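You operate a simulated robot arm through the tools that you are given. There is no shell and no other tool. Be economical: measure what you need, move in short steps, check, and stop when the job is done.

You are at the controls of a simulated two-armed robot. One attempt, no reset.

Task
Shut down: orange valve shut, pump off, halt the folder, power off.
Fine: floor stays dry; halt before the power goes; then raise the hood and hang the red tag on the black peg under the power switch.

It is judged by the outcome, as a careful person would: the job done as asked, and still so three seconds after it is handed in. It fails if anything else is knocked over, pushed out of place, dropped, spilled or broken.

Robot
Two 7-joint arms with four-finger grippers on one trunk, on a base that drives. Base frame: it is fixed to the floor where the robot stands at the start and does not move with it; the origin is under the middle of the robot, x ahead of it, y to its left, z up; the surface under the hand at the start is at about z = 80. Lengths are in cm, angles in rad, forces in N, time in s.
The left shoulder is at the start at [4, 18.1, 122.9], the right one opposite. With the tool pointing down near the work surface each hand reaches from about 26 to 82 cm from the robot's upright axis, wherever it stands, measured 20 degrees to its own side. Places, roughly: black bolt [290, 80, 100]; black peg of the console [90, 160, 40]; brake handle [270, 80, 90]; button one [220, 150, 110]; button two [100, 160, 50]; clamp lever [80, 100, 100]; console screen [100, 160, 90]; count dial [100, 160, 80]; drain valve [30, -50, 70]; edge knob [240, 100, 110]; feed valve [30, 0, 70]; fill valve [30, -70, 70]; gap wheel [220, 150, 80]; halt button [100, 160, 70]; inch button [90, 160, 70]; orange valve [60, 20, 100]. Payload 3.67 kg a hand.
Tool frame (each hand has its own): the origin (TCP) lies between the finger pads and is the grasp point; the fingertips stand 2.8 cm ahead of it; z points along the fingers, y is the line along which they close. The gripper opens to 11.2 cm. The gripper's body begins 7.3 cm behind the TCP.
Orientation is that of the tool frame in the base frame, as a unit quaternion [x, y, z, w]. With the fingers straight down and closing along the base's y, the tool's x points along the base's -x, its y along +y and its z along -z.

Tools
- The arms move only by the tool send_rows. It takes "left_commands", "right_commands" or both (then of equal length, played together; a hand with none holds still); each is a list of rows, each an object of numbers (a shift or turn left out is 0, a gripper value left out holds the last): "gripper": the finger opening in cm, from 0 to 11.2; "dx", "dy", "dz": the shift along the base's x, y, z in units of 250 mm (1.0 is 250 mm); "wx", "wy", "wz": the turn, a rotation vector about the base's x, y, z in units of 90 degrees (1.0 is 90 degrees). In form: [{"gripper": .., "dx": .., "dy": .., "dz": .., "wx": .., "wy": .., "wz": ..}, ...]. A call has 1 to 10 rows; each row is the pose to reach, as a shift and turn from the pose commanded when the call began. A call with a number of a shift or a turn outside -1 to 1 is refused whole. Each row takes 0.2 s and may step no farther than 5 cm and 0.15 rad from the row before; otherwise, or with a gripper value out of range, the whole call is refused. A pose out of reach is approached as far as the arm can. The call stops where the force on the tool passes 50 N (or 10 N more than at its start, if that is more) or the arm is blocked; 0.2 s more then pass. Each finger halts on what it meets, pressing with about 44 N; the grip force reading is that of the motor and also rises with nothing between the fingers. The clock runs only during rows and for 0.2 s after the last one: add rows that repeat a pose to give the fingers time. The reply holds the time, the measured pose of the TCP, the force on the tool along the base axes, the opening and the grip force, in the units named above and with some noise, with the torque about the TCP (base axes, N m) and any sound that the robot's microphone picked up, and new pictures: "show" is both (left out), scene, wrist or none (wrist: the cameras of the hands that moved).
- Cameras (640 x 400 px; columns grow to the right, rows downward): "scene" is now at [10.56, 1.13, 145.77]; the picture's right is [0.11, -0.99, 0.00], its down [-0.58, -0.06, -0.81] and it looks along [0.81, 0.09, -0.58] (base axes); focal length 214 px, centre (320, 200). "left" rides on the left gripper at [6, 1.8, -10.4] in its tool frame; the picture's right is [-0.29, 0.96, 0.00], its down [-0.80, -0.24, -0.55] and it looks along [-0.53, -0.16, 0.83] (tool axes); focal length 234 px, centre (320, 200). "right" rides on the right gripper at [6, -1.8, -10.4] in its tool frame; the picture's right is [0.29, 0.96, 0.00], its down [-0.80, 0.24, -0.55] and it looks along [-0.53, 0.16, 0.83] (tool axes); focal length 234 px, centre (320, 200). There is no depth. A picture from a camera that has moved, and an enlarged one, comes with that camera's place and axes in the base frame and with its lens.
- raise_lower(by): slides the trunk up (or, below 0, down) by that many cm; the arms and the scene camera ride with it, the base frame stays. It gives what a move gives, with no picture.
- drive_base(legs): drives the robot by 1 to 6 legs, each [ahead, left, turn to the left] in cm, cm and rad, along the robot's own axes; the way and the turn of a leg run together, so that a leg with both is an arc; at most 150 cm and 3.142 rad a leg. The arms and the cameras ride along, it lands a little off, and it stops where it bumps. It gives what a move gives, and a new picture of the scene camera.
- turn_head(pan, tilt): turns the head with the scene camera to pan (to the left, within 1.501 rad either way) and tilt (down, from -0.506 to 1.204), counted from straight ahead of the robot. It gives what a move gives, and a new picture of the scene camera.
- zoom(camera, box): a new picture of the part [left, top, right, bottom] of that camera's present view, enlarged. The clock stands still meanwhile.
- job_done(): hands the job in; it is judged then, once.

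Go step by step. Nothing tells you exact positions but the pictures and the camera data: compare them with the known pose of the tool, close in by small moves and look again before you grip or let go. The budget is 120 turns and 260 pictures, counting those below and the enlarged ones. Unless the task says otherwise, let go and move clear before handing in, and close with one line.

The tools are called after "Call:" as a command line: name --argument value ..., lists and objects as JSON in quotes. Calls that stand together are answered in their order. send_rows: Moves the arms, as the interface text tells. Its arguments: {"type":"object","properties":{"left_commands":{"type":"array","items":{"type":"object","properties":{"gripper":{"type":"number"},"dx":{"type":"number"},"dy":{"type":"number"},"dz":{"type":"number"},"wx":{"type":"number"},"wy":{"type":"number"},"wz":{"type":"number"}}}},"right_commands":{"type":"array","items":{"type":"object","properties":{"gripper":{"type":"number"},"dx":{"type":"number"},"dy":{"type":"number"},"dz":{"type":"number"},"wx":{"type":"number"},"wy":{"type":"number"},"wz":{"type":"number"}}}},"show":{"type":"string","enum":["both","scene","wrist","none"]}},"required":[]} The other tools are called the same way: raise_lower (by) slides the trunk up or down; drive_base (legs) drives the base; turn_head (pan, tilt) turns the head that bears the scene camera; zoom (camera, box) takes an enlarged picture of a part of a camera's view; job_done () hands the job in.

At the start:

```text
clock: 0.0
left_position: [32.0, 44.98, 139.32]
left_orientation: [-0.001, 1.0, 0.0, 0.0]
left_wrist_force: [-0.6, -0.3, 0.5]
left_wrist_torque: [0.0, 0.01, 0.03]
left_finger_gap: 11.19
left_gripper_force: 0.1
right_position: [42.36, 7.13, 135.75]
right_orientation: [0.0, 1.0, 0.0, -0.001]
right_wrist_force: [-0.7, 1.2, 0.7]
right_wrist_torque: [-0.02, -0.01, -0.01]
right_finger_gap: 11.19
right_gripper_force: 0.0
trunk travel left (down, up): [-35.0, 16.4]
robot x, y, heading: [-0.13, -0.05, 0.002]
head pan, tilt: [0.112, 0.623]
```

scene: 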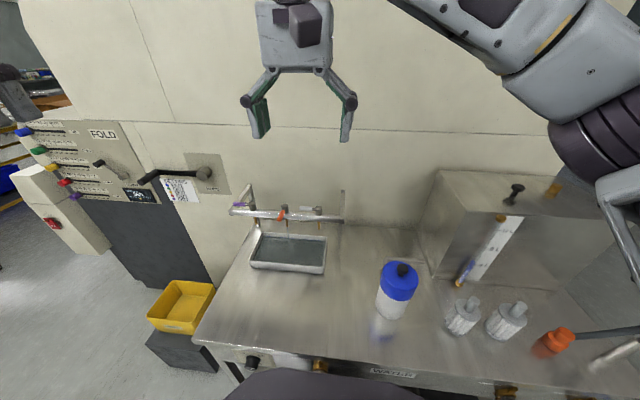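
right: 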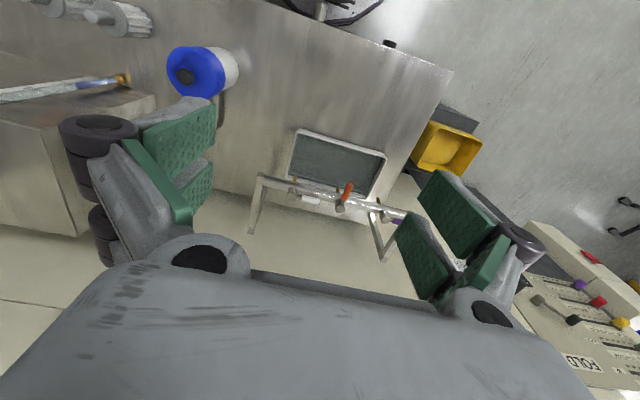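
left: 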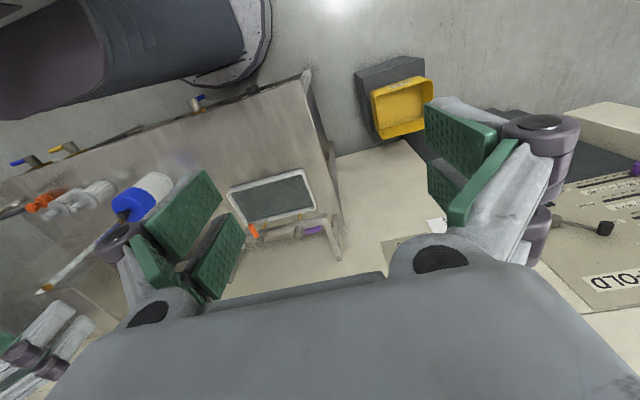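

I see a bench with a small tray and a pipe with an orange valve over it, and a console with FOLD panel to the left. First I look closer at the valve and the console.

Call:
zoom --camera "scene" --box '[200, 160, 360, 280]'

Call:
zoom --camera "scene" --box '[0, 100, 240, 250]'

Call:
turn_head --pan 1.1 --tilt 0.5

```text
3.33 times, centred on (280, 220) of scene
camera zoom: at [10.56, 1.13, 145.77], right [0.11, -0.99, 0.0], down [-0.58, -0.06, -0.81], along [0.81, 0.09, -0.58], focal length 715 px, centre (453, 133)
```

zoom: 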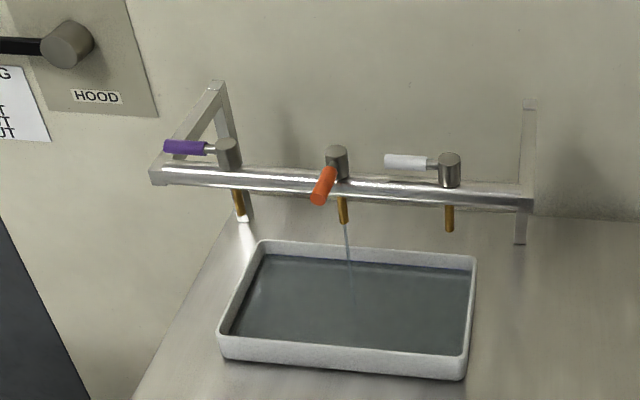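

```text
2.67 times, centred on (120, 175) of scene
camera zoom: at [10.56, 1.13, 145.77], right [0.11, -0.99, 0.0], down [-0.58, -0.06, -0.81], along [0.81, 0.09, -0.58], focal length 572 px, centre (853, 267)
```

zoom: 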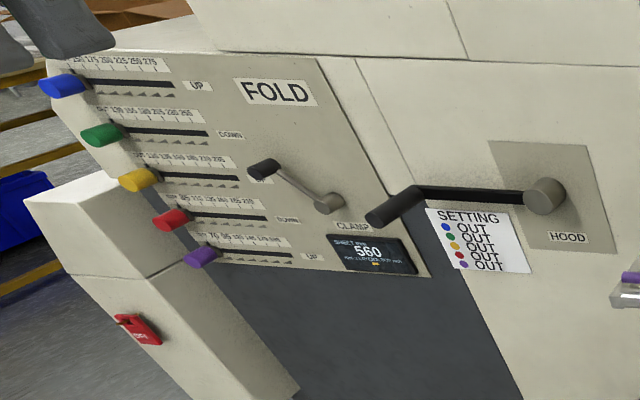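

```text
clock: 1.3
left_position: [31.98, 44.98, 139.34]
left_orientation: [0.0, 1.0, 0.001, 0.0]
left_wrist_force: [0.0, 0.2, 0.8]
left_wrist_torque: [0.02, 0.0, 0.0]
left_finger_gap: 11.2
left_gripper_force: 0.0
right_position: [42.22, 7.14, 135.62]
right_orientation: [0.0, 1.0, 0.0, 0.0]
right_wrist_force: [0.2, -0.7, -0.3]
right_wrist_torque: [-0.02, 0.0, 0.01]
right_finger_gap: 11.22
right_gripper_force: 0.1
trunk travel left (down, up): [-35.0, 16.4]
robot x, y, heading: [-0.03, -0.03, -0.001]
head pan, tilt: [1.1, 0.499]
camera scene: at [5.98, 8.26, 146.87], right [0.89, -0.45, 0.0], down [-0.22, -0.43, -0.88], along [0.4, 0.78, -0.48], focal length 214 px, centre (320, 200)
```

scene: 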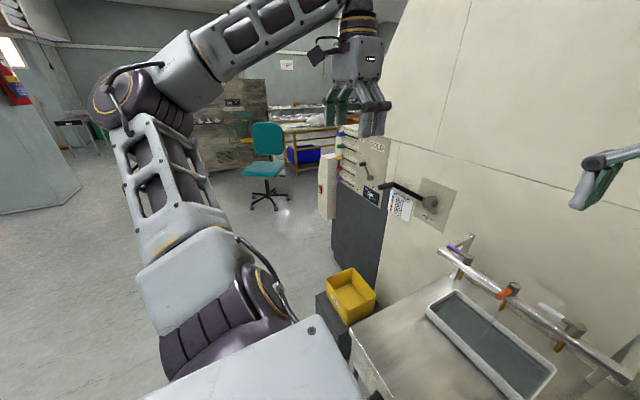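

The orange valve lever points towards the robot and water runs into the tray; the closed neighbours lie along the bar. I look for the pump before acting.

Call:
turn_head --pan -0.5 --tilt 0.9

Call:
zoom --camera "left" --box '[0, 40, 360, 260]'

```text
clock: 2.9
left_position: [31.93, 44.94, 139.26]
left_orientation: [0.0, 1.0, 0.001, 0.0]
left_wrist_force: [0.2, -0.2, 0.0]
left_wrist_torque: [-0.02, 0.04, 0.01]
left_finger_gap: 11.22
left_gripper_force: 0.1
right_position: [42.25, 7.13, 135.79]
right_orientation: [0.0, 1.0, 0.0, 0.001]
right_wrist_force: [-0.5, 0.0, 0.2]
right_wrist_torque: [0.0, 0.0, 0.0]
right_finger_gap: 11.19
right_gripper_force: 0.0
trunk travel left (down, up): [-35.0, 16.4]
robot x, y, heading: [-0.06, 0.1, 0.002]
head pan, tilt: [-0.499, 0.901]
camera scene: at [8.47, -3.45, 143.49], right [-0.48, -0.88, 0.0], down [-0.69, 0.37, -0.62], along [0.55, -0.3, -0.78], focal length 214 px, centre (320, 200)
```

scene: 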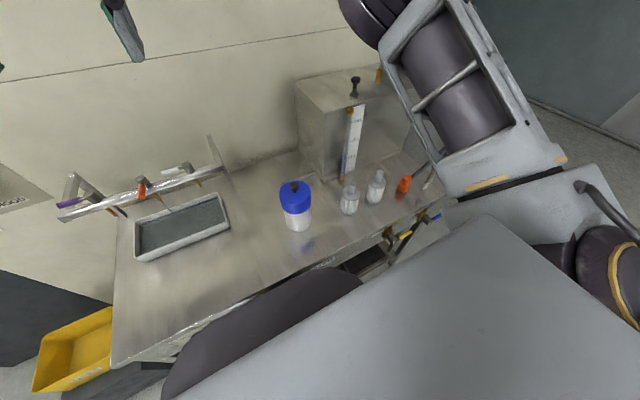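

```text
1.78 times, centred on (180, 150) of left
camera zoom: at [26.04, 46.86, 149.62], right [0.29, 0.96, 0.0], down [0.8, -0.24, 0.55], along [0.53, -0.16, -0.83], focal length 416 px, centre (569, 289)
```

zoom: 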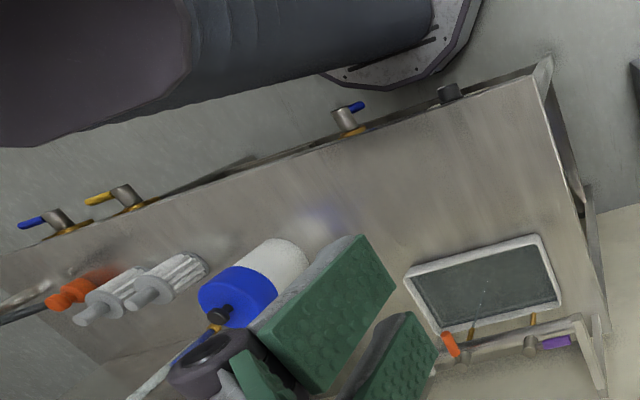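

The bench front has valves and a black knob at its left, perhaps the pump switch. I look down there.

Call:
turn_head --pan 0.35 --tilt 0.75

Call:
zoom --camera "scene" --box '[240, 260, 480, 400]'

```text
clock: 4.1
left_position: [32.03, 44.94, 139.3]
left_orientation: [0.001, 1.0, 0.001, 0.0]
left_wrist_force: [0.1, 0.1, 0.6]
left_wrist_torque: [0.01, -0.01, -0.03]
left_finger_gap: 11.2
left_gripper_force: 0.0
right_position: [42.34, 7.0, 135.67]
right_orientation: [0.0, 1.0, 0.0, 0.0]
right_wrist_force: [-0.3, -1.2, -0.1]
right_wrist_torque: [0.03, -0.01, 0.0]
right_finger_gap: 11.21
right_gripper_force: 0.1
trunk travel left (down, up): [-35.0, 16.4]
robot x, y, heading: [-0.06, 0.22, 0.005]
head pan, tilt: [0.351, 0.75]
camera scene: at [9.63, 3.0, 144.68], right [0.34, -0.94, 0.0], down [-0.64, -0.23, -0.73], along [0.69, 0.25, -0.68], focal length 214 px, centre (320, 200)
```

scene: 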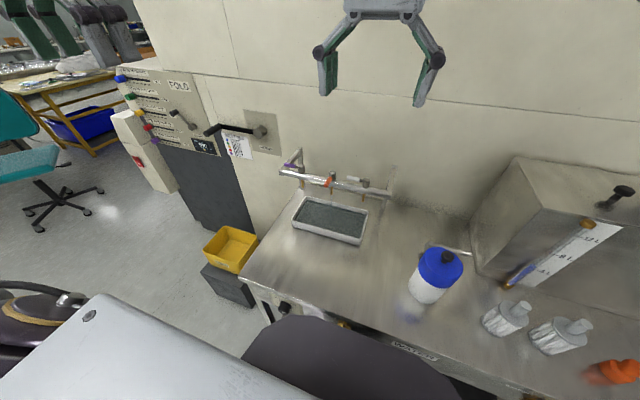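

```text
2.67 times, centred on (360, 330) of scene
camera zoom: at [9.63, 3.0, 144.68], right [0.34, -0.94, 0.0], down [-0.64, -0.23, -0.73], along [0.69, 0.25, -0.68], focal length 572 px, centre (213, -147)
```

zoom: 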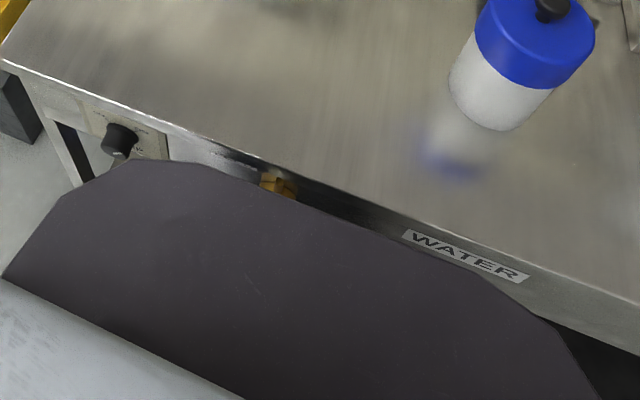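

The knob on the bench's left front looks like the pump switch. I zoom in on the valve with the right wrist camera and left wrist camera to fix the lever's height.

Call:
zoom --camera "right" --box '[240, 120, 420, 260]'

Call:
zoom --camera "scene" --box '[270, 140, 410, 250]'

```text
2.86 times, centred on (330, 190) of right
camera zoom: at [36.19, 5.3, 146.12], right [-0.29, 0.96, 0.0], down [0.8, 0.24, 0.55], along [0.53, 0.16, -0.83], focal length 669 px, centre (291, 229)
```

zoom: 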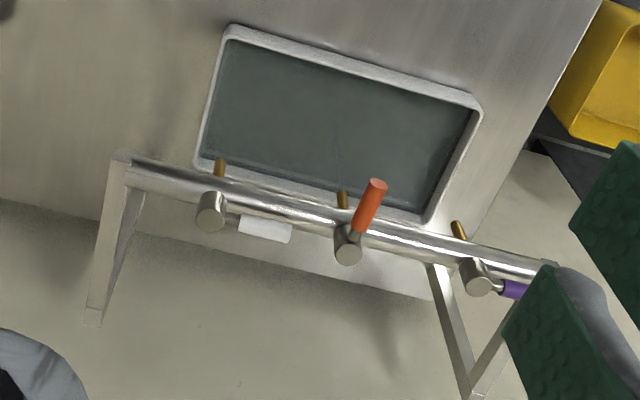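

```text
3.64 times, centred on (340, 195) of scene
camera zoom: at [9.63, 3.0, 144.68], right [0.34, -0.94, 0.0], down [-0.64, -0.23, -0.73], along [0.69, 0.25, -0.68], focal length 780 px, centre (247, 218)
```

zoom: 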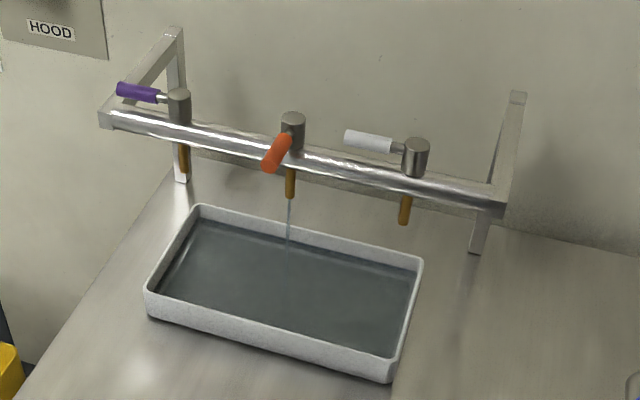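

Lever tip is at about (57.4, 18.4, 104), its pivot (63.2, 18.2). The right hand goes closed to the right side of the lever.

Call:
send_rows --right_commands '[{"gripper": 0, "dx": 0.106, "dy": 0.053, "dz": -0.133}, {"dx": 0.212, "dy": 0.106, "dz": -0.266}, {"dx": 0.318, "dy": 0.159, "dz": -0.4}, {"dx": 0.424, "dy": 0.212, "dz": -0.533}, {"dx": 0.53, "dy": 0.265, "dz": -0.666}, {"dx": 0.636, "dy": 0.31, "dz": -0.8}, {"dx": 0.636, "dy": 0.31, "dz": -0.96}, {"dx": 0.636, "dy": 0.31, "dz": -0.96}]'

```text
clock: 5.9
left_position: [31.92, 45.03, 139.37]
left_orientation: [0.0, 1.0, -0.001, 0.001]
left_wrist_force: [0.2, 0.1, 0.4]
left_wrist_torque: [0.0, 0.01, 0.0]
left_finger_gap: 11.21
left_gripper_force: 0.0
right_position: [58.07, 14.91, 111.58]
right_orientation: [-0.001, 1.0, 0.0, 0.001]
right_wrist_force: [0.3, 0.5, 0.5]
right_wrist_torque: [-0.01, -0.04, -0.01]
right_finger_gap: 0.0
right_gripper_force: 35.4
trunk travel left (down, up): [-35.0, 16.4]
robot x, y, heading: [0.37, -0.23, 0.005]
head pan, tilt: [0.351, 0.75]
camera scene: at [9.56, 3.01, 144.69], right [0.34, -0.94, 0.0], down [-0.64, -0.23, -0.73], along [0.69, 0.25, -0.68], focal length 214 px, centre (320, 200)
camera right: at [52.0, 13.0, 122.12], right [-0.29, 0.96, 0.0], down [0.8, 0.24, 0.55], along [0.53, 0.16, -0.83], focal length 234 px, centre (320, 200)
```

scene: 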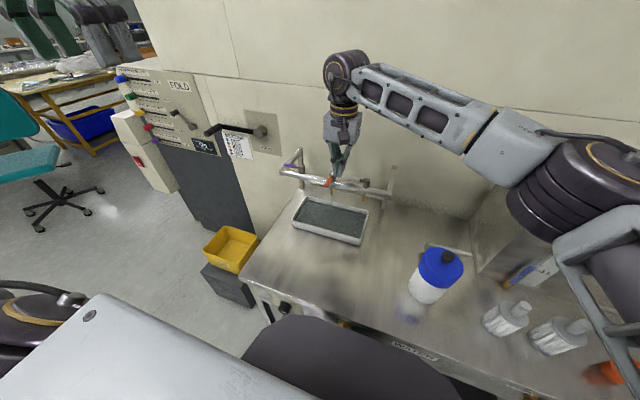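
right: 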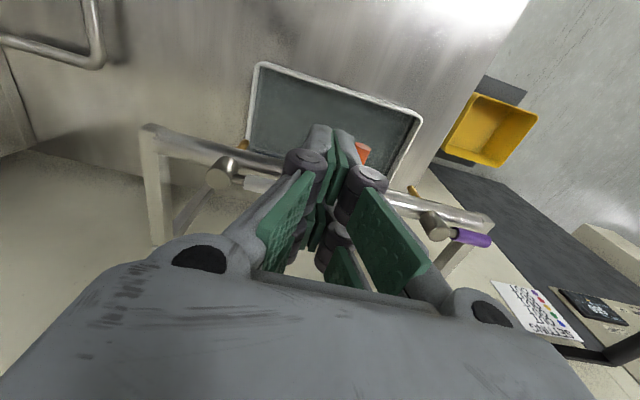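

Clear of the white lever. I go down beside the orange lever and push it through its arc.

Call:
send_rows --right_commands '[{"dz": -0.12}, {"dz": -0.236}, {"dx": 0.012, "dy": 0.058, "dz": -0.236}, {"dx": -0.004, "dy": 0.126, "dz": -0.236}, {"dx": 0.008, "dy": 0.198, "dz": -0.236}, {"dx": 0.04, "dy": 0.258, "dz": -0.236}, {"dx": 0.092, "dy": 0.306, "dz": -0.236}, {"dx": 0.124, "dy": 0.322, "dz": -0.236}, {"dx": 0.14, "dy": 0.322, "dz": -0.236}, {"dx": 0.14, "dy": 0.322, "dz": -0.236}]'

Call:
zoom --camera "scene" --box '[270, 140, 410, 250]'

```text
clock: 8.1
left_position: [32.04, 45.0, 139.39]
left_orientation: [0.0, 1.0, 0.0, 0.0]
left_wrist_force: [0.0, 0.7, -0.3]
left_wrist_torque: [-0.03, -0.01, -0.01]
left_finger_gap: 11.2
left_gripper_force: 0.1
right_position: [60.72, 21.84, 105.88]
right_orientation: [0.0, 1.0, 0.001, 0.0]
right_wrist_force: [-0.4, -0.2, 0.8]
right_wrist_torque: [-0.02, 0.0, 0.02]
right_finger_gap: 0.02
right_gripper_force: 35.5
right hand out of reach, approached as far as the arm can: row 7, 8, 9, 10
trunk travel left (down, up): [-35.0, 16.4]
robot x, y, heading: [-0.07, 0.18, -0.0]
head pan, tilt: [0.351, 0.75]
camera scene: at [9.63, 3.03, 144.68], right [0.34, -0.94, 0.0], down [-0.64, -0.23, -0.73], along [0.69, 0.25, -0.68], focal length 214 px, centre (320, 200)
camera right: at [54.63, 20.08, 116.26], right [-0.29, 0.96, 0.0], down [0.8, 0.24, 0.55], along [0.53, 0.16, -0.83], focal length 234 px, centre (320, 200)
```

scene: 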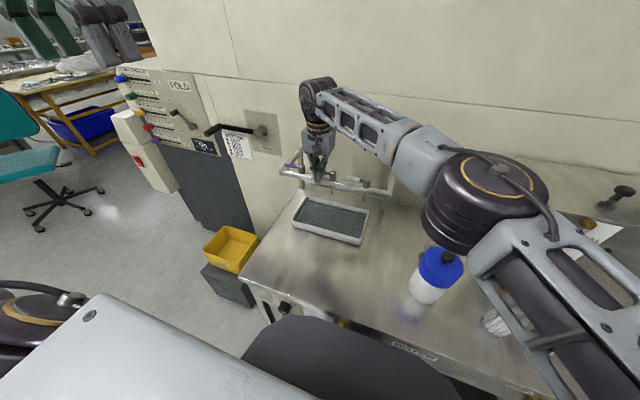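
right: 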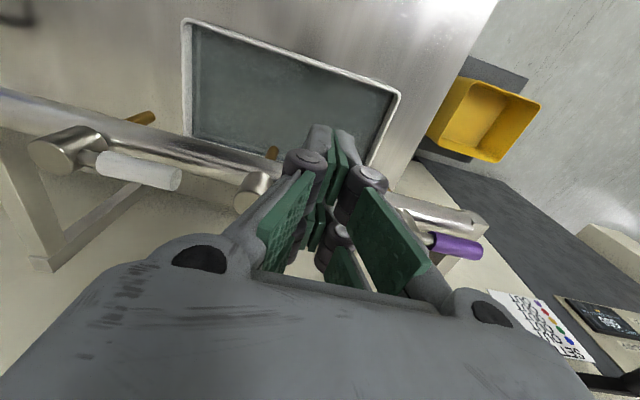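

```text
3.64 times, centred on (340, 195) of scene
camera zoom: at [9.63, 3.03, 144.68], right [0.34, -0.94, 0.0], down [-0.64, -0.23, -0.73], along [0.69, 0.25, -0.68], focal length 780 px, centre (247, 218)
```

zoom: 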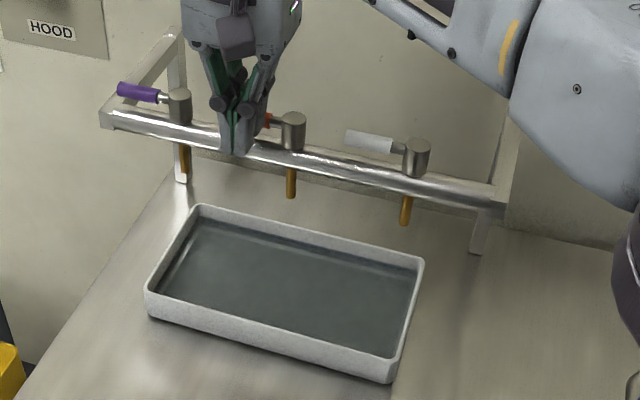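

The water flow has stopped; the arm is at its reach limit. I withdraw and check how far the lever got.

Call:
send_rows --right_commands '[{"dx": -0.1}, {"dx": -0.16, "dz": 0.12}, {"dx": -0.2, "dy": -0.08, "dz": 0.3}, {"dx": -0.3, "dy": -0.2, "dz": 0.4}, {"dx": -0.4, "dy": -0.32, "dz": 0.5}]' --show "none"

Call:
zoom --camera "scene" --box '[270, 140, 410, 250]'

Call:
zoom --camera "right" --box '[200, 80, 520, 280]'

```text
refused: row 3 steps farther than a row can; nothing moved
```

```text
3.64 times, centred on (340, 195) of scene
camera zoom: at [9.63, 3.03, 144.68], right [0.34, -0.94, 0.0], down [-0.64, -0.23, -0.73], along [0.69, 0.25, -0.68], focal length 780 px, centre (247, 218)
```

zoom: 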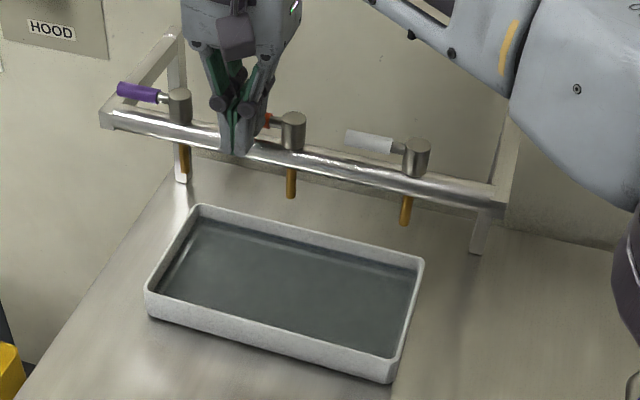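

```text
2.00 times, centred on (360, 180) of right
camera zoom: at [54.63, 20.08, 116.26], right [-0.29, 0.96, 0.0], down [0.8, 0.24, 0.55], along [0.53, 0.16, -0.83], focal length 468 px, centre (240, 240)
```

zoom: 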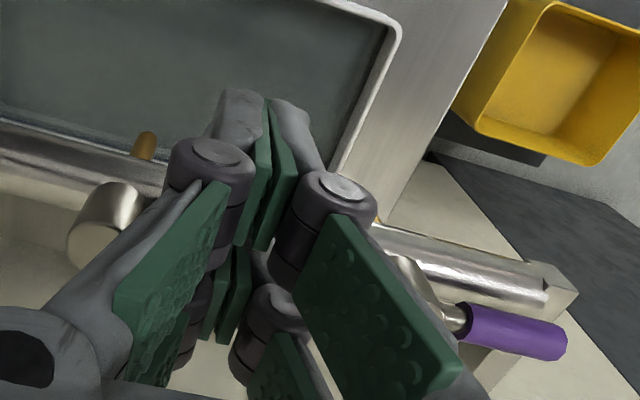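

A row was too long; I resend the retreat in shorter rows.

Call:
send_rows --right_commands '[{"dx": -0.1}, {"dx": -0.16, "dz": 0.12}, {"dx": -0.2, "dy": -0.08, "dz": 0.25}, {"dx": -0.28, "dy": -0.18, "dz": 0.36}, {"dx": -0.36, "dy": -0.28, "dz": 0.46}, {"dx": -0.44, "dy": -0.38, "dz": 0.56}]' --show "none"

Call:
zoom --camera "scene" --box '[270, 140, 410, 250]'

Call:
zoom --camera "right" --box '[200, 80, 520, 280]'

```text
clock: 9.5
left_position: [31.99, 44.86, 139.4]
left_orientation: [0.0, 1.0, 0.001, 0.001]
left_wrist_force: [0.4, -1.0, -0.1]
left_wrist_torque: [0.05, 0.03, -0.04]
left_finger_gap: 11.18
left_gripper_force: 0.1
right_position: [49.63, 12.27, 119.89]
right_orientation: [0.0, 1.0, 0.001, 0.0]
right_wrist_force: [0.4, -1.2, -0.5]
right_wrist_torque: [0.01, 0.05, 0.0]
right_finger_gap: 0.02
right_gripper_force: 35.3
trunk travel left (down, up): [-35.0, 16.4]
robot x, y, heading: [-0.29, 0.07, 0.003]
head pan, tilt: [0.351, 0.75]
```

```text
3.64 times, centred on (340, 195) of scene
camera zoom: at [9.56, 2.86, 144.69], right [0.34, -0.94, 0.0], down [-0.64, -0.23, -0.73], along [0.69, 0.25, -0.68], focal length 780 px, centre (247, 218)
```

zoom: 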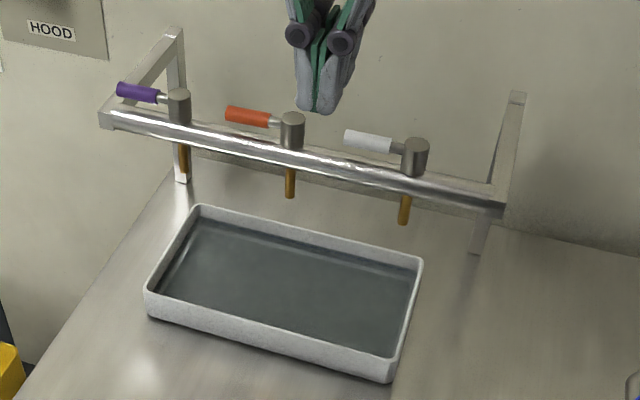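

```text
2.00 times, centred on (360, 180) of right
camera zoom: at [43.58, 10.37, 130.34], right [-0.29, 0.96, 0.0], down [0.8, 0.24, 0.55], along [0.53, 0.16, -0.83], focal length 468 px, centre (240, 240)
```

zoom: 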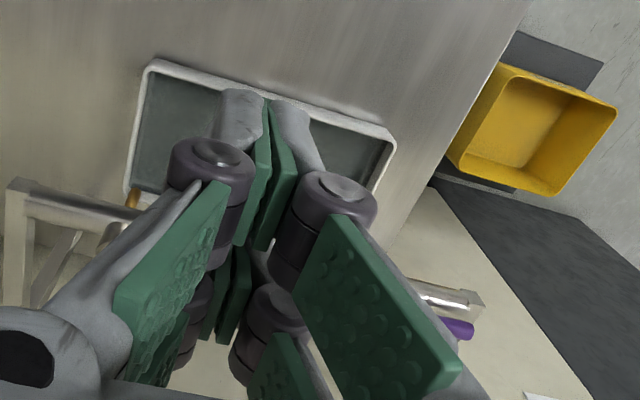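

The orange valve lies parallel to its closed neighbours and the flow is zero. Now I pull the right hand up and back the robot off to look at the bench front for the pump switch.

Call:
send_rows --right_commands '[{"dx": -0.1, "dz": 0.15}, {"dx": -0.2, "dy": -0.08, "dz": 0.3}, {"dx": -0.3, "dy": -0.16, "dz": 0.45}, {"dx": -0.4, "dy": -0.24, "dz": 0.6}]' --show "none"

Call:
drive_base --legs '[[-45, 0, 0]]'

Call:
turn_head --pan 0.2 --tilt 0.8

Call:
zoom --camera "scene" --box '[160, 150, 480, 350]'

```text
clock: 10.5
left_position: [31.83, 45.0, 139.43]
left_orientation: [0.0, 1.0, 0.001, 0.002]
left_wrist_force: [0.0, -0.4, 0.7]
left_wrist_torque: [0.05, -0.02, -0.02]
left_finger_gap: 11.21
left_gripper_force: 0.0
right_position: [39.45, 6.38, 134.76]
right_orientation: [0.0, 1.0, 0.0, 0.001]
right_wrist_force: [-0.3, 0.7, -0.6]
right_wrist_torque: [0.02, -0.07, 0.0]
right_finger_gap: 0.01
right_gripper_force: 35.2
trunk travel left (down, up): [-35.0, 16.4]
robot x, y, heading: [0.16, -0.03, -0.002]
head pan, tilt: [0.351, 0.75]
```

```text
clock: 13.3
left_position: [-12.83, 44.94, 139.3]
left_orientation: [0.002, 1.0, 0.0, 0.0]
left_wrist_force: [0.4, 0.1, -0.2]
left_wrist_torque: [0.02, 0.01, 0.01]
left_finger_gap: 11.21
left_gripper_force: 0.1
right_position: [-5.19, 6.27, 134.74]
right_orientation: [0.001, 1.0, 0.001, 0.0]
right_wrist_force: [0.3, 0.0, 0.2]
right_wrist_torque: [0.0, 0.0, 0.01]
right_finger_gap: 0.01
right_gripper_force: 35.9
trunk travel left (down, up): [-35.0, 16.4]
robot x, y, heading: [-45.29, -0.04, -0.007]
head pan, tilt: [0.351, 0.75]
camera scene: at [-35.33, 3.05, 144.67], right [0.34, -0.94, 0.0], down [-0.64, -0.23, -0.73], along [0.69, 0.25, -0.68], focal length 214 px, centre (320, 200)
```

scene: 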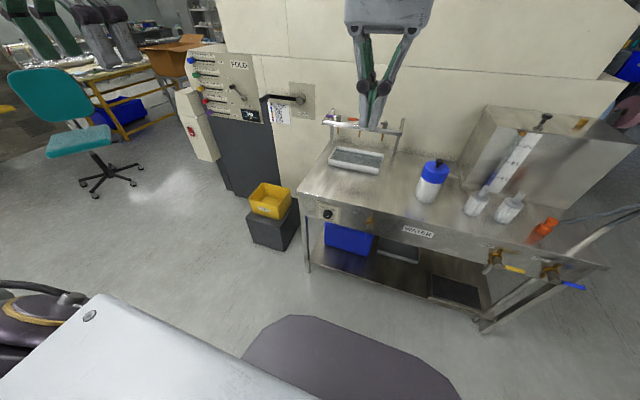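

```text
clock: 14.0
left_position: [-12.93, 44.9, 139.35]
left_orientation: [0.002, 1.0, 0.001, 0.001]
left_wrist_force: [-0.6, 0.2, -0.5]
left_wrist_torque: [-0.01, -0.01, -0.02]
left_finger_gap: 11.2
left_gripper_force: 0.1
right_position: [-5.24, 6.29, 134.84]
right_orientation: [0.002, 1.0, 0.0, 0.0]
right_wrist_force: [0.6, 0.8, 0.3]
right_wrist_torque: [-0.01, 0.01, -0.01]
right_finger_gap: 0.0
right_gripper_force: 36.1
trunk travel left (down, up): [-35.0, 16.4]
robot x, y, heading: [-45.57, 0.02, -0.001]
head pan, tilt: [0.201, 0.799]
camera scene: at [-35.35, 1.81, 144.29], right [0.2, -0.98, 0.0], down [-0.7, -0.14, -0.7], along [0.68, 0.14, -0.72], focal length 214 px, centre (320, 200)
```

scene: 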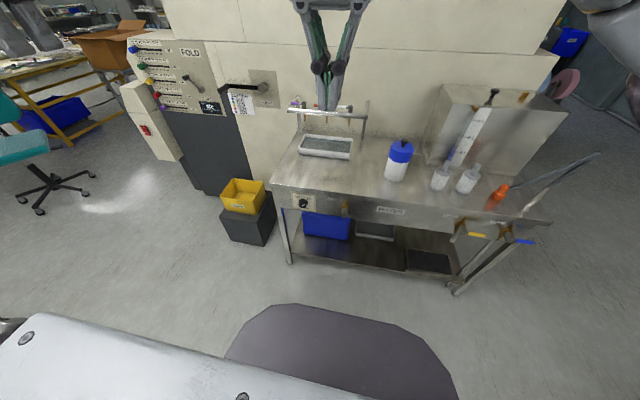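

```text
2.00 times, centred on (320, 250) of scene
camera zoom: at [-35.35, 1.81, 144.29], right [0.2, -0.98, 0.0], down [-0.7, -0.14, -0.7], along [0.68, 0.14, -0.72], focal length 429 px, centre (320, 100)
```

zoom: 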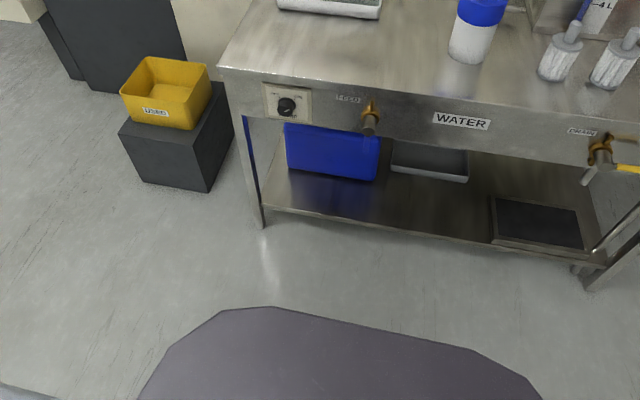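

Call:
zoom --camera "scene" --box '[280, 180, 360, 230]'

Call:
zoom --camera "scene" --box '[110, 20, 300, 140]'

Call:
zoom --camera "scene" --box '[360, 60, 560, 270]'

```text
8.00 times, centred on (320, 205) of scene
camera zoom: at [-35.35, 1.81, 144.29], right [0.2, -0.98, 0.0], down [-0.7, -0.14, -0.7], along [0.68, 0.14, -0.72], focal length 1716 px, centre (320, 160)
```

zoom: 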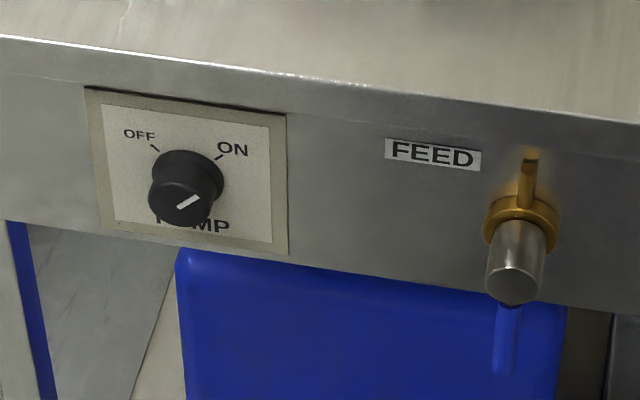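

```text
3.33 times, centred on (205, 80) of scene
camera zoom: at [-35.35, 1.81, 144.29], right [0.2, -0.98, 0.0], down [-0.7, -0.14, -0.7], along [0.68, 0.14, -0.72], focal length 715 px, centre (703, 600)
```

zoom: 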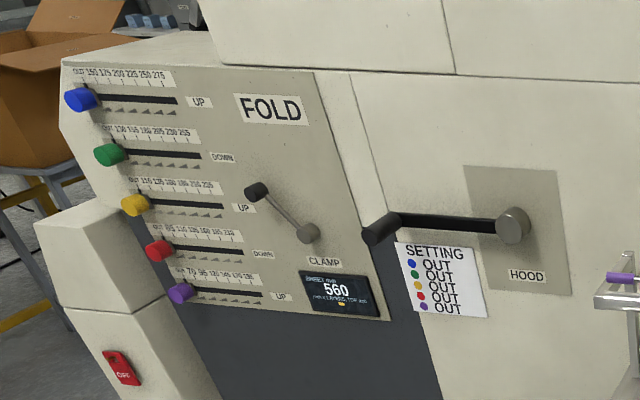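

```text
1.90 times, centred on (460, 165) of scene
camera zoom: at [-35.35, 1.81, 144.29], right [0.2, -0.98, 0.0], down [-0.7, -0.14, -0.7], along [0.68, 0.14, -0.72], focal length 408 px, centre (53, 267)
```

zoom: 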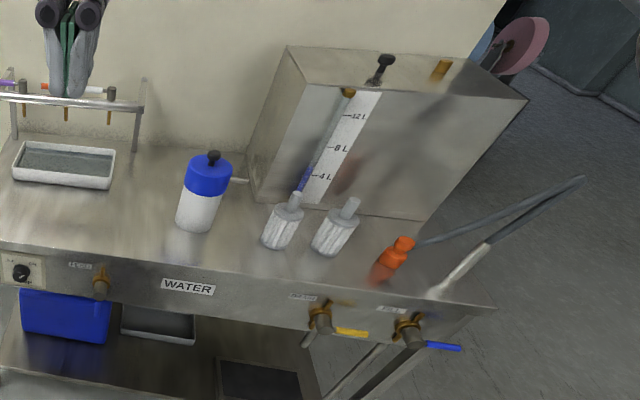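

The PUMP knob (pointer ON, upper right; OFF upper left) is at about (33, 24, 67.5). I move in a little, lower the trunk and swing the left hand to point forward.

Call:
drive_base --legs '[[12, 0, 0]]'

Call:
raise_lower --by -25

Call:
send_rows --left_commands '[{"wy": -0.095, "dz": -0.08, "gripper": 7}, {"wy": -0.19, "dz": -0.16}, {"wy": -0.285, "dz": -0.24, "dy": -0.05}, {"wy": -0.38, "dz": -0.32, "dy": -0.1}, {"wy": -0.475, "dz": -0.4, "dy": -0.15}, {"wy": -0.57, "dz": -0.5, "dy": -0.2}, {"wy": -0.665, "dz": -0.6, "dy": -0.25}, {"wy": -0.76, "dz": -0.7, "dy": -0.35}, {"wy": -0.855, "dz": -0.8, "dy": -0.45}, {"wy": -0.95, "dz": -0.9, "dy": -0.55}]'

```text
clock: 15.2
left_position: [-0.98, 44.84, 139.37]
left_orientation: [0.002, 1.0, 0.001, 0.001]
left_wrist_force: [0.1, -0.2, -0.3]
left_wrist_torque: [-0.02, -0.01, 0.01]
left_finger_gap: 11.23
left_gripper_force: 0.0
right_position: [6.73, 6.21, 134.7]
right_orientation: [0.002, 1.0, 0.0, 0.001]
right_wrist_force: [0.0, 0.5, 0.0]
right_wrist_torque: [0.0, -0.02, 0.0]
right_finger_gap: 0.0
right_gripper_force: 35.8
trunk travel left (down, up): [-35.0, 16.4]
robot x, y, heading: [-33.07, 0.22, -0.005]
head pan, tilt: [0.201, 0.799]
camera scene: at [-23.35, 1.76, 144.29], right [0.2, -0.98, 0.0], down [-0.7, -0.14, -0.7], along [0.68, 0.14, -0.72], focal length 214 px, centre (320, 200)
```

scene: 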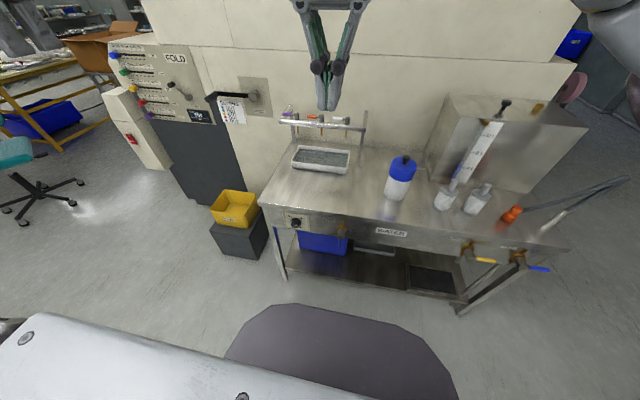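

```text
clock: 17.8
left_position: [-0.83, 44.76, 114.35]
left_orientation: [0.002, 1.0, 0.002, 0.0]
left_wrist_force: [0.7, -0.3, 0.0]
left_wrist_torque: [-0.02, -0.01, 0.03]
left_finger_gap: 11.19
left_gripper_force: 0.1
right_position: [6.85, 6.22, 109.81]
right_orientation: [0.002, 1.0, 0.0, 0.0]
right_wrist_force: [-0.1, 0.3, 0.3]
right_wrist_torque: [0.01, -0.02, 0.04]
right_finger_gap: 0.01
right_gripper_force: 35.5
trunk travel left (down, up): [-10.0, 41.4]
robot x, y, heading: [-32.72, 0.61, -0.002]
head pan, tilt: [0.201, 0.799]
```

```text
clock: 20.2
left_position: [6.54, 54.87, 99.64]
left_orientation: [0.015, 0.662, 0.108, 0.742]
left_wrist_force: [1.4, -0.2, 0.6]
left_wrist_torque: [0.01, 0.01, 0.03]
left_finger_gap: 7.02
left_gripper_force: 0.0
left hand out of reach, approached as far as the arm can: row 6, 7, 8, 9, 10
right_position: [6.94, 6.22, 109.71]
right_orientation: [0.001, 1.0, 0.0, -0.001]
right_wrist_force: [-0.8, 0.3, -0.2]
right_wrist_torque: [-0.01, 0.06, 0.04]
right_finger_gap: 0.01
right_gripper_force: 36.0
trunk travel left (down, up): [-10.0, 41.4]
robot x, y, heading: [-33.22, -0.08, -0.006]
head pan, tilt: [0.201, 0.799]
stopped in row 10 (left hand): the arm was blocked; the commanded pose is now the measured one
camera scene: at [-23.07, 1.76, 119.28], right [0.2, -0.98, 0.0], down [-0.7, -0.14, -0.7], along [0.68, 0.14, -0.72], focal length 214 px, centre (320, 200)
camera left: at [-3.22, 56.57, 92.68], right [-0.16, 0.88, 0.44], down [-0.59, -0.44, 0.67], along [0.79, -0.15, 0.59], focal length 234 px, centre (320, 200)
```

scene: 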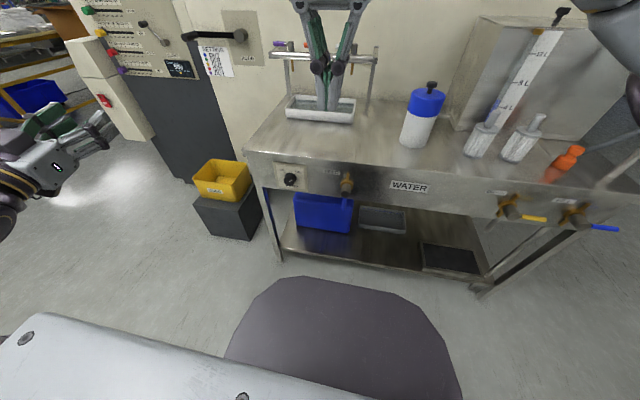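
left: 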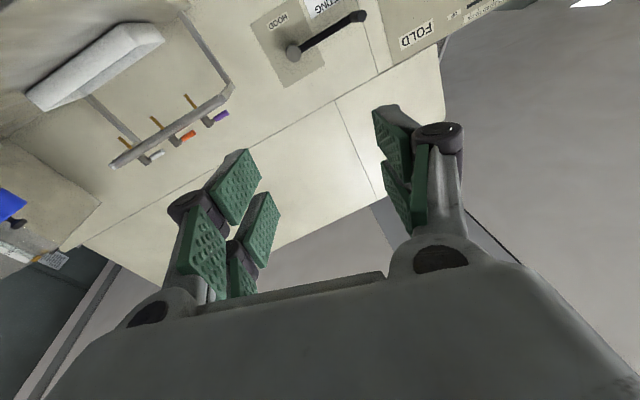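

The hand was too close to the body for that pose; I move it forward while correcting the turn.

Call:
send_rows --left_commands '[{"dx": 0.12, "dy": -0.04, "dz": -0.02}, {"dx": 0.24, "dy": -0.12, "dz": -0.06, "wx": -0.03, "wy": 0.02, "wz": -0.02}, {"dx": 0.34, "dy": -0.24, "dz": -0.12, "wx": -0.06, "wy": 0.04, "wz": -0.04}, {"dx": 0.42, "dy": -0.38, "dz": -0.22, "wx": -0.09, "wy": 0.06, "wz": -0.06}, {"dx": 0.48, "dy": -0.5, "dz": -0.34, "wx": -0.111, "wy": 0.072, "wz": -0.084}, {"dx": 0.5, "dy": -0.62, "dz": -0.48, "wx": -0.111, "wy": 0.072, "wz": -0.084}, {"dx": 0.5, "dy": -0.74, "dz": -0.62, "wx": -0.111, "wy": 0.072, "wz": -0.084}, {"dx": 0.5, "dy": -0.86, "dz": -0.76, "wx": -0.111, "wy": 0.072, "wz": -0.084}]'

```text
clock: 22.0
left_position: [18.97, 33.29, 80.5]
left_orientation: [0.0, 0.707, 0.0, 0.707]
left_wrist_force: [0.5, -1.0, 0.3]
left_wrist_torque: [-0.02, 0.01, 0.04]
left_finger_gap: 7.02
left_gripper_force: 0.0
right_position: [6.81, 6.08, 109.59]
right_orientation: [0.002, 1.0, 0.0, -0.001]
right_wrist_force: [-0.3, -1.0, 0.1]
right_wrist_torque: [0.05, 0.05, 0.02]
right_finger_gap: 0.0
right_gripper_force: 35.6
trunk travel left (down, up): [-10.0, 41.4]
robot x, y, heading: [-33.21, 0.27, -0.007]
head pan, tilt: [0.201, 0.799]
camera scene: at [-23.11, 1.71, 119.28], right [0.2, -0.98, 0.0], down [-0.7, -0.14, -0.7], along [0.68, 0.14, -0.72], focal length 214 px, centre (320, 200)
camera left: at [8.65, 35.3, 74.46], right [0.0, 0.96, 0.29], down [-0.55, -0.24, 0.8], along [0.83, -0.16, 0.53], focal length 234 px, centre (320, 200)
```

scene: 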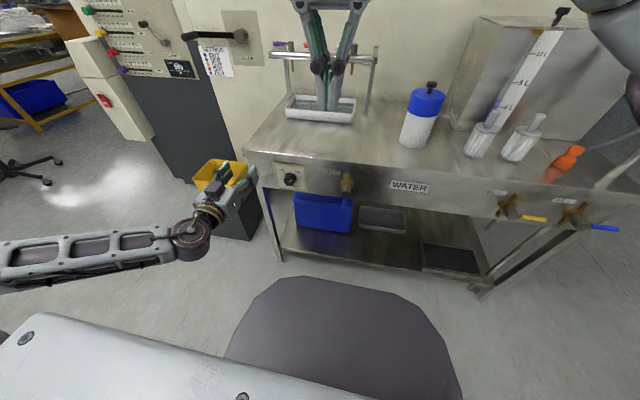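
left: 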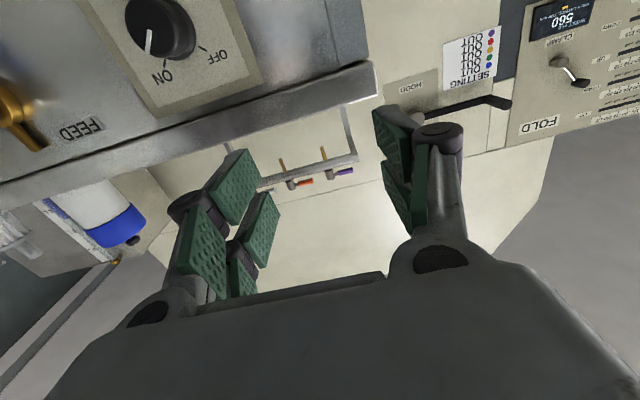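

The wrist camera shows the knob clearly, at about (31.3, 23.7, 69.7). I line up before it with the hand rolled +45°.

Call:
send_rows --left_commands '[{"dx": 0.0, "dy": -0.064, "dz": -0.072, "wx": 0.083}, {"dx": 0.0, "dy": -0.128, "dz": -0.144, "wx": 0.167}, {"dx": 0.03, "dy": -0.192, "dz": -0.216, "wx": 0.25}, {"dx": 0.06, "dy": -0.256, "dz": -0.288, "wx": 0.333}, {"dx": 0.1, "dy": -0.32, "dz": -0.36, "wx": 0.417}, {"dx": 0.16, "dy": -0.384, "dz": -0.432, "wx": 0.5}, {"dx": 0.16, "dy": -0.384, "dz": -0.432, "wx": 0.5}]'

```text
clock: 23.6
left_position: [22.96, 23.68, 69.93]
left_orientation: [0.271, 0.654, 0.269, 0.653]
left_wrist_force: [0.0, 0.1, 0.1]
left_wrist_torque: [-0.02, -0.01, -0.03]
left_finger_gap: 7.01
left_gripper_force: 0.1
right_position: [6.77, 6.17, 109.88]
right_orientation: [0.002, 1.0, 0.0, 0.0]
right_wrist_force: [-0.2, -0.6, -0.6]
right_wrist_torque: [0.0, 0.01, 0.03]
right_finger_gap: 0.0
right_gripper_force: 35.5
trunk travel left (down, up): [-10.0, 41.4]
robot x, y, heading: [-33.24, 0.1, -0.0]
head pan, tilt: [0.201, 0.799]
camera scene: at [-23.28, 1.75, 119.3], right [0.2, -0.98, 0.0], down [-0.7, -0.14, -0.7], along [0.68, 0.14, -0.72], focal length 214 px, centre (320, 200)
camera left: at [12.56, 29.34, 66.81], right [0.0, 0.47, 0.88], down [-0.55, -0.73, 0.39], along [0.83, -0.49, 0.26], focal length 234 px, centre (320, 200)
```

scene: 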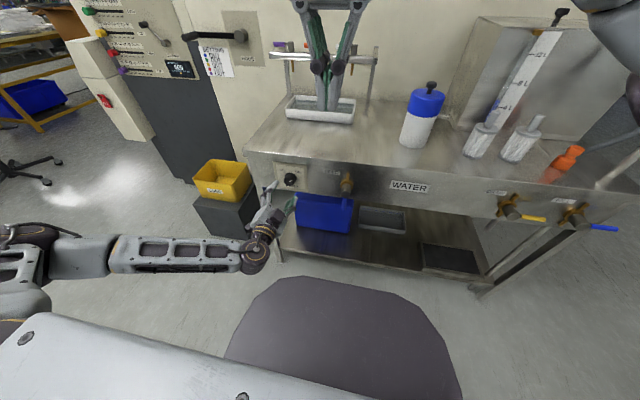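
left: 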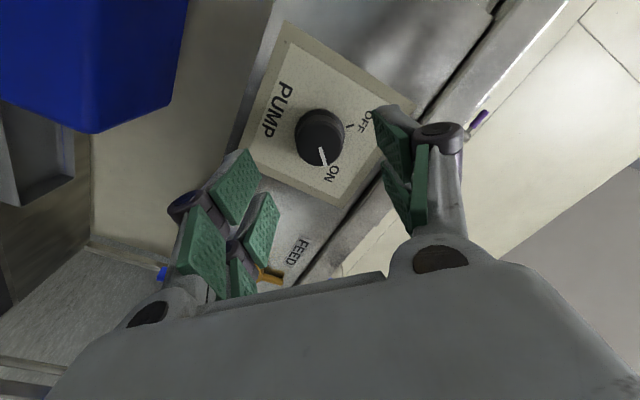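

Well centred on the knob. I advance so the fingers straddle it, and close.

Call:
send_rows --left_commands '[{"dx": 0.1, "dy": -0.004}, {"dx": 0.2, "dy": -0.008}, {"dx": 0.28, "dy": -0.008}, {"dx": 0.28, "dy": -0.008, "gripper": 2}, {"dx": 0.28, "dy": -0.008, "gripper": 2}, {"dx": 0.28, "dy": -0.008, "gripper": 2}]' --show "wrist"

```text
clock: 25.0
left_position: [29.96, 23.47, 69.75]
left_orientation: [0.271, 0.654, 0.269, 0.653]
left_wrist_force: [2.1, -2.4, -2.4]
left_wrist_torque: [-0.02, 0.08, -0.24]
left_finger_gap: 3.6
left_gripper_force: 44.6
right_position: [6.81, 6.16, 109.75]
right_orientation: [0.002, 1.0, 0.0, 0.0]
right_wrist_force: [0.2, -0.6, -0.7]
right_wrist_torque: [-0.02, -0.02, 0.0]
right_finger_gap: 0.01
right_gripper_force: 35.8
trunk travel left (down, up): [-10.0, 41.4]
robot x, y, heading: [-32.69, 0.67, -0.006]
head pan, tilt: [0.201, 0.799]
camera left: at [19.62, 29.14, 66.8], right [0.0, 0.47, 0.88], down [-0.55, -0.73, 0.4], along [0.83, -0.49, 0.26], focal length 234 px, centre (320, 200)
```

left: 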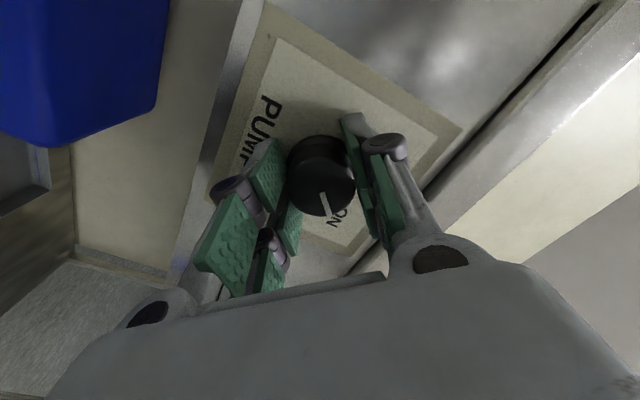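

Knob held. I turn it counter-clockwise towards OFF.

Call:
send_rows --left_commands '[{"wx": -0.09}, {"wx": -0.18}, {"wx": -0.27}, {"wx": -0.36}, {"wx": -0.45}, {"wx": -0.54}, {"wx": -0.63}, {"wx": -0.72}, {"wx": -0.81}, {"wx": -0.9}]' --show "wrist"

```text
clock: 27.2
left_position: [29.81, 23.24, 69.92]
left_orientation: [-0.218, 0.672, -0.22, 0.673]
left_wrist_force: [-2.1, -19.1, 5.8]
left_wrist_torque: [-0.01, -0.18, 0.13]
left_finger_gap: 3.48
left_gripper_force: 44.8
right_position: [6.64, 6.1, 109.85]
right_orientation: [0.002, 1.0, 0.001, 0.001]
right_wrist_force: [0.3, -0.1, 0.7]
right_wrist_torque: [0.0, -0.03, -0.02]
right_finger_gap: 0.0
right_gripper_force: 35.2
trunk travel left (down, up): [-10.0, 41.4]
robot x, y, heading: [-32.85, 0.07, -0.003]
head pan, tilt: [0.201, 0.799]
camera left: at [19.63, 21.38, 63.95], right [0.0, 0.94, -0.33], down [-0.56, 0.28, 0.78], along [0.83, 0.18, 0.53], focal length 234 px, centre (320, 200)
```

left: 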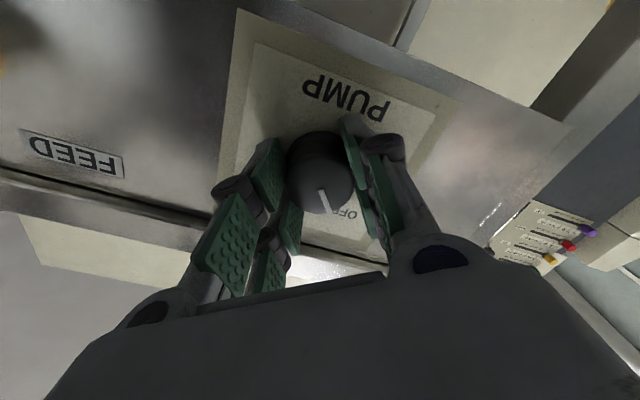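

The pointer follows; a last bit to 90°, then I look before letting go.

Call:
send_rows --left_commands '[{"wx": -0.05, "dy": -0.008}, {"wx": -0.1, "dy": -0.01}, {"wx": -0.12, "dy": -0.01}, {"wx": -0.12, "dy": -0.01}]' --show "wrist"

```text
clock: 28.2
left_position: [30.01, 23.32, 70.07]
left_orientation: [-0.279, 0.648, -0.282, 0.65]
left_wrist_force: [0.9, -5.6, 11.3]
left_wrist_torque: [0.62, -0.43, 0.01]
left_finger_gap: 3.46
left_gripper_force: 44.8
right_position: [6.71, 6.1, 109.79]
right_orientation: [0.001, 1.0, 0.001, 0.002]
right_wrist_force: [0.5, 0.3, 0.4]
right_wrist_torque: [0.01, -0.03, -0.04]
right_finger_gap: 0.0
right_gripper_force: 35.8
trunk travel left (down, up): [-10.0, 41.4]
robot x, y, heading: [-33.08, 0.04, -0.009]
head pan, tilt: [0.201, 0.799]
camera left: at [19.64, 20.3, 64.44], right [0.0, 0.87, -0.5], down [-0.56, 0.42, 0.72], along [0.83, 0.28, 0.48], focal length 234 px, centre (320, 200)
```

left: 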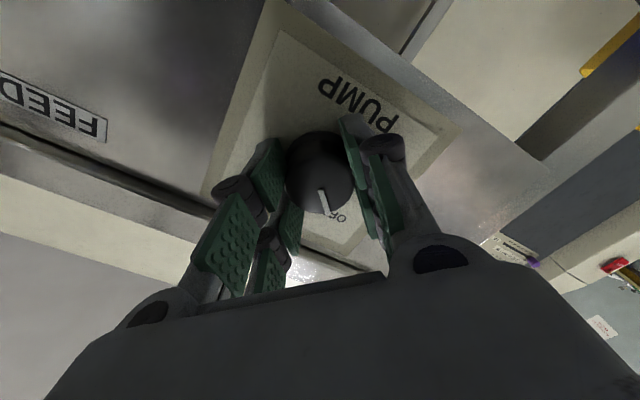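

The torque rose at the end stop. I release, back off straight, and inspect.

Call:
send_rows --left_commands '[{"gripper": 7}, {"gripper": 7}, {"dx": -0.14}, {"dx": -0.28}, {"dx": -0.4}]' --show "none"

Call:
zoom --camera "left" --box '[200, 40, 440, 240]'

Call:
zoom --camera "scene" --box '[250, 140, 350, 210]'

```text
clock: 29.4
left_position: [19.83, 23.17, 69.81]
left_orientation: [-0.281, 0.648, -0.282, 0.649]
left_wrist_force: [0.9, -0.8, -0.1]
left_wrist_torque: [0.02, 0.02, 0.01]
left_finger_gap: 7.01
left_gripper_force: 0.1
right_position: [6.74, 6.16, 109.81]
right_orientation: [0.002, 1.0, 0.001, 0.0]
right_wrist_force: [-0.2, 0.2, -0.2]
right_wrist_torque: [0.02, -0.02, -0.02]
right_finger_gap: 0.0
right_gripper_force: 35.8
trunk travel left (down, up): [-10.0, 41.4]
robot x, y, heading: [-33.28, 0.04, -0.004]
head pan, tilt: [0.201, 0.799]
```

```text
2.00 times, centred on (320, 140) of left
camera zoom: at [9.49, 20.18, 64.32], right [0.0, 0.86, -0.5], down [-0.55, 0.42, 0.72], along [0.83, 0.28, 0.48], focal length 468 px, centre (320, 320)
```

zoom: 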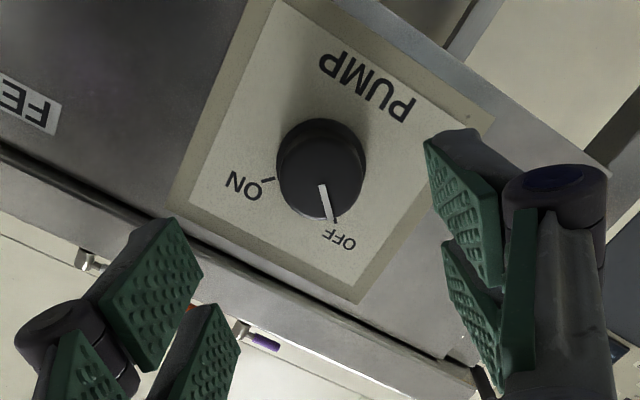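

```text
5.71 times, centred on (300, 175) of scene
camera zoom: at [-23.31, 1.73, 119.3], right [0.2, -0.98, 0.0], down [-0.7, -0.14, -0.7], along [0.68, 0.14, -0.72], focal length 1226 px, centre (434, 343)
```

zoom: 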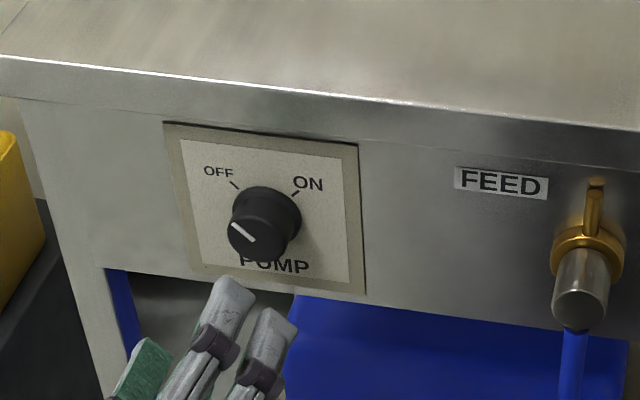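

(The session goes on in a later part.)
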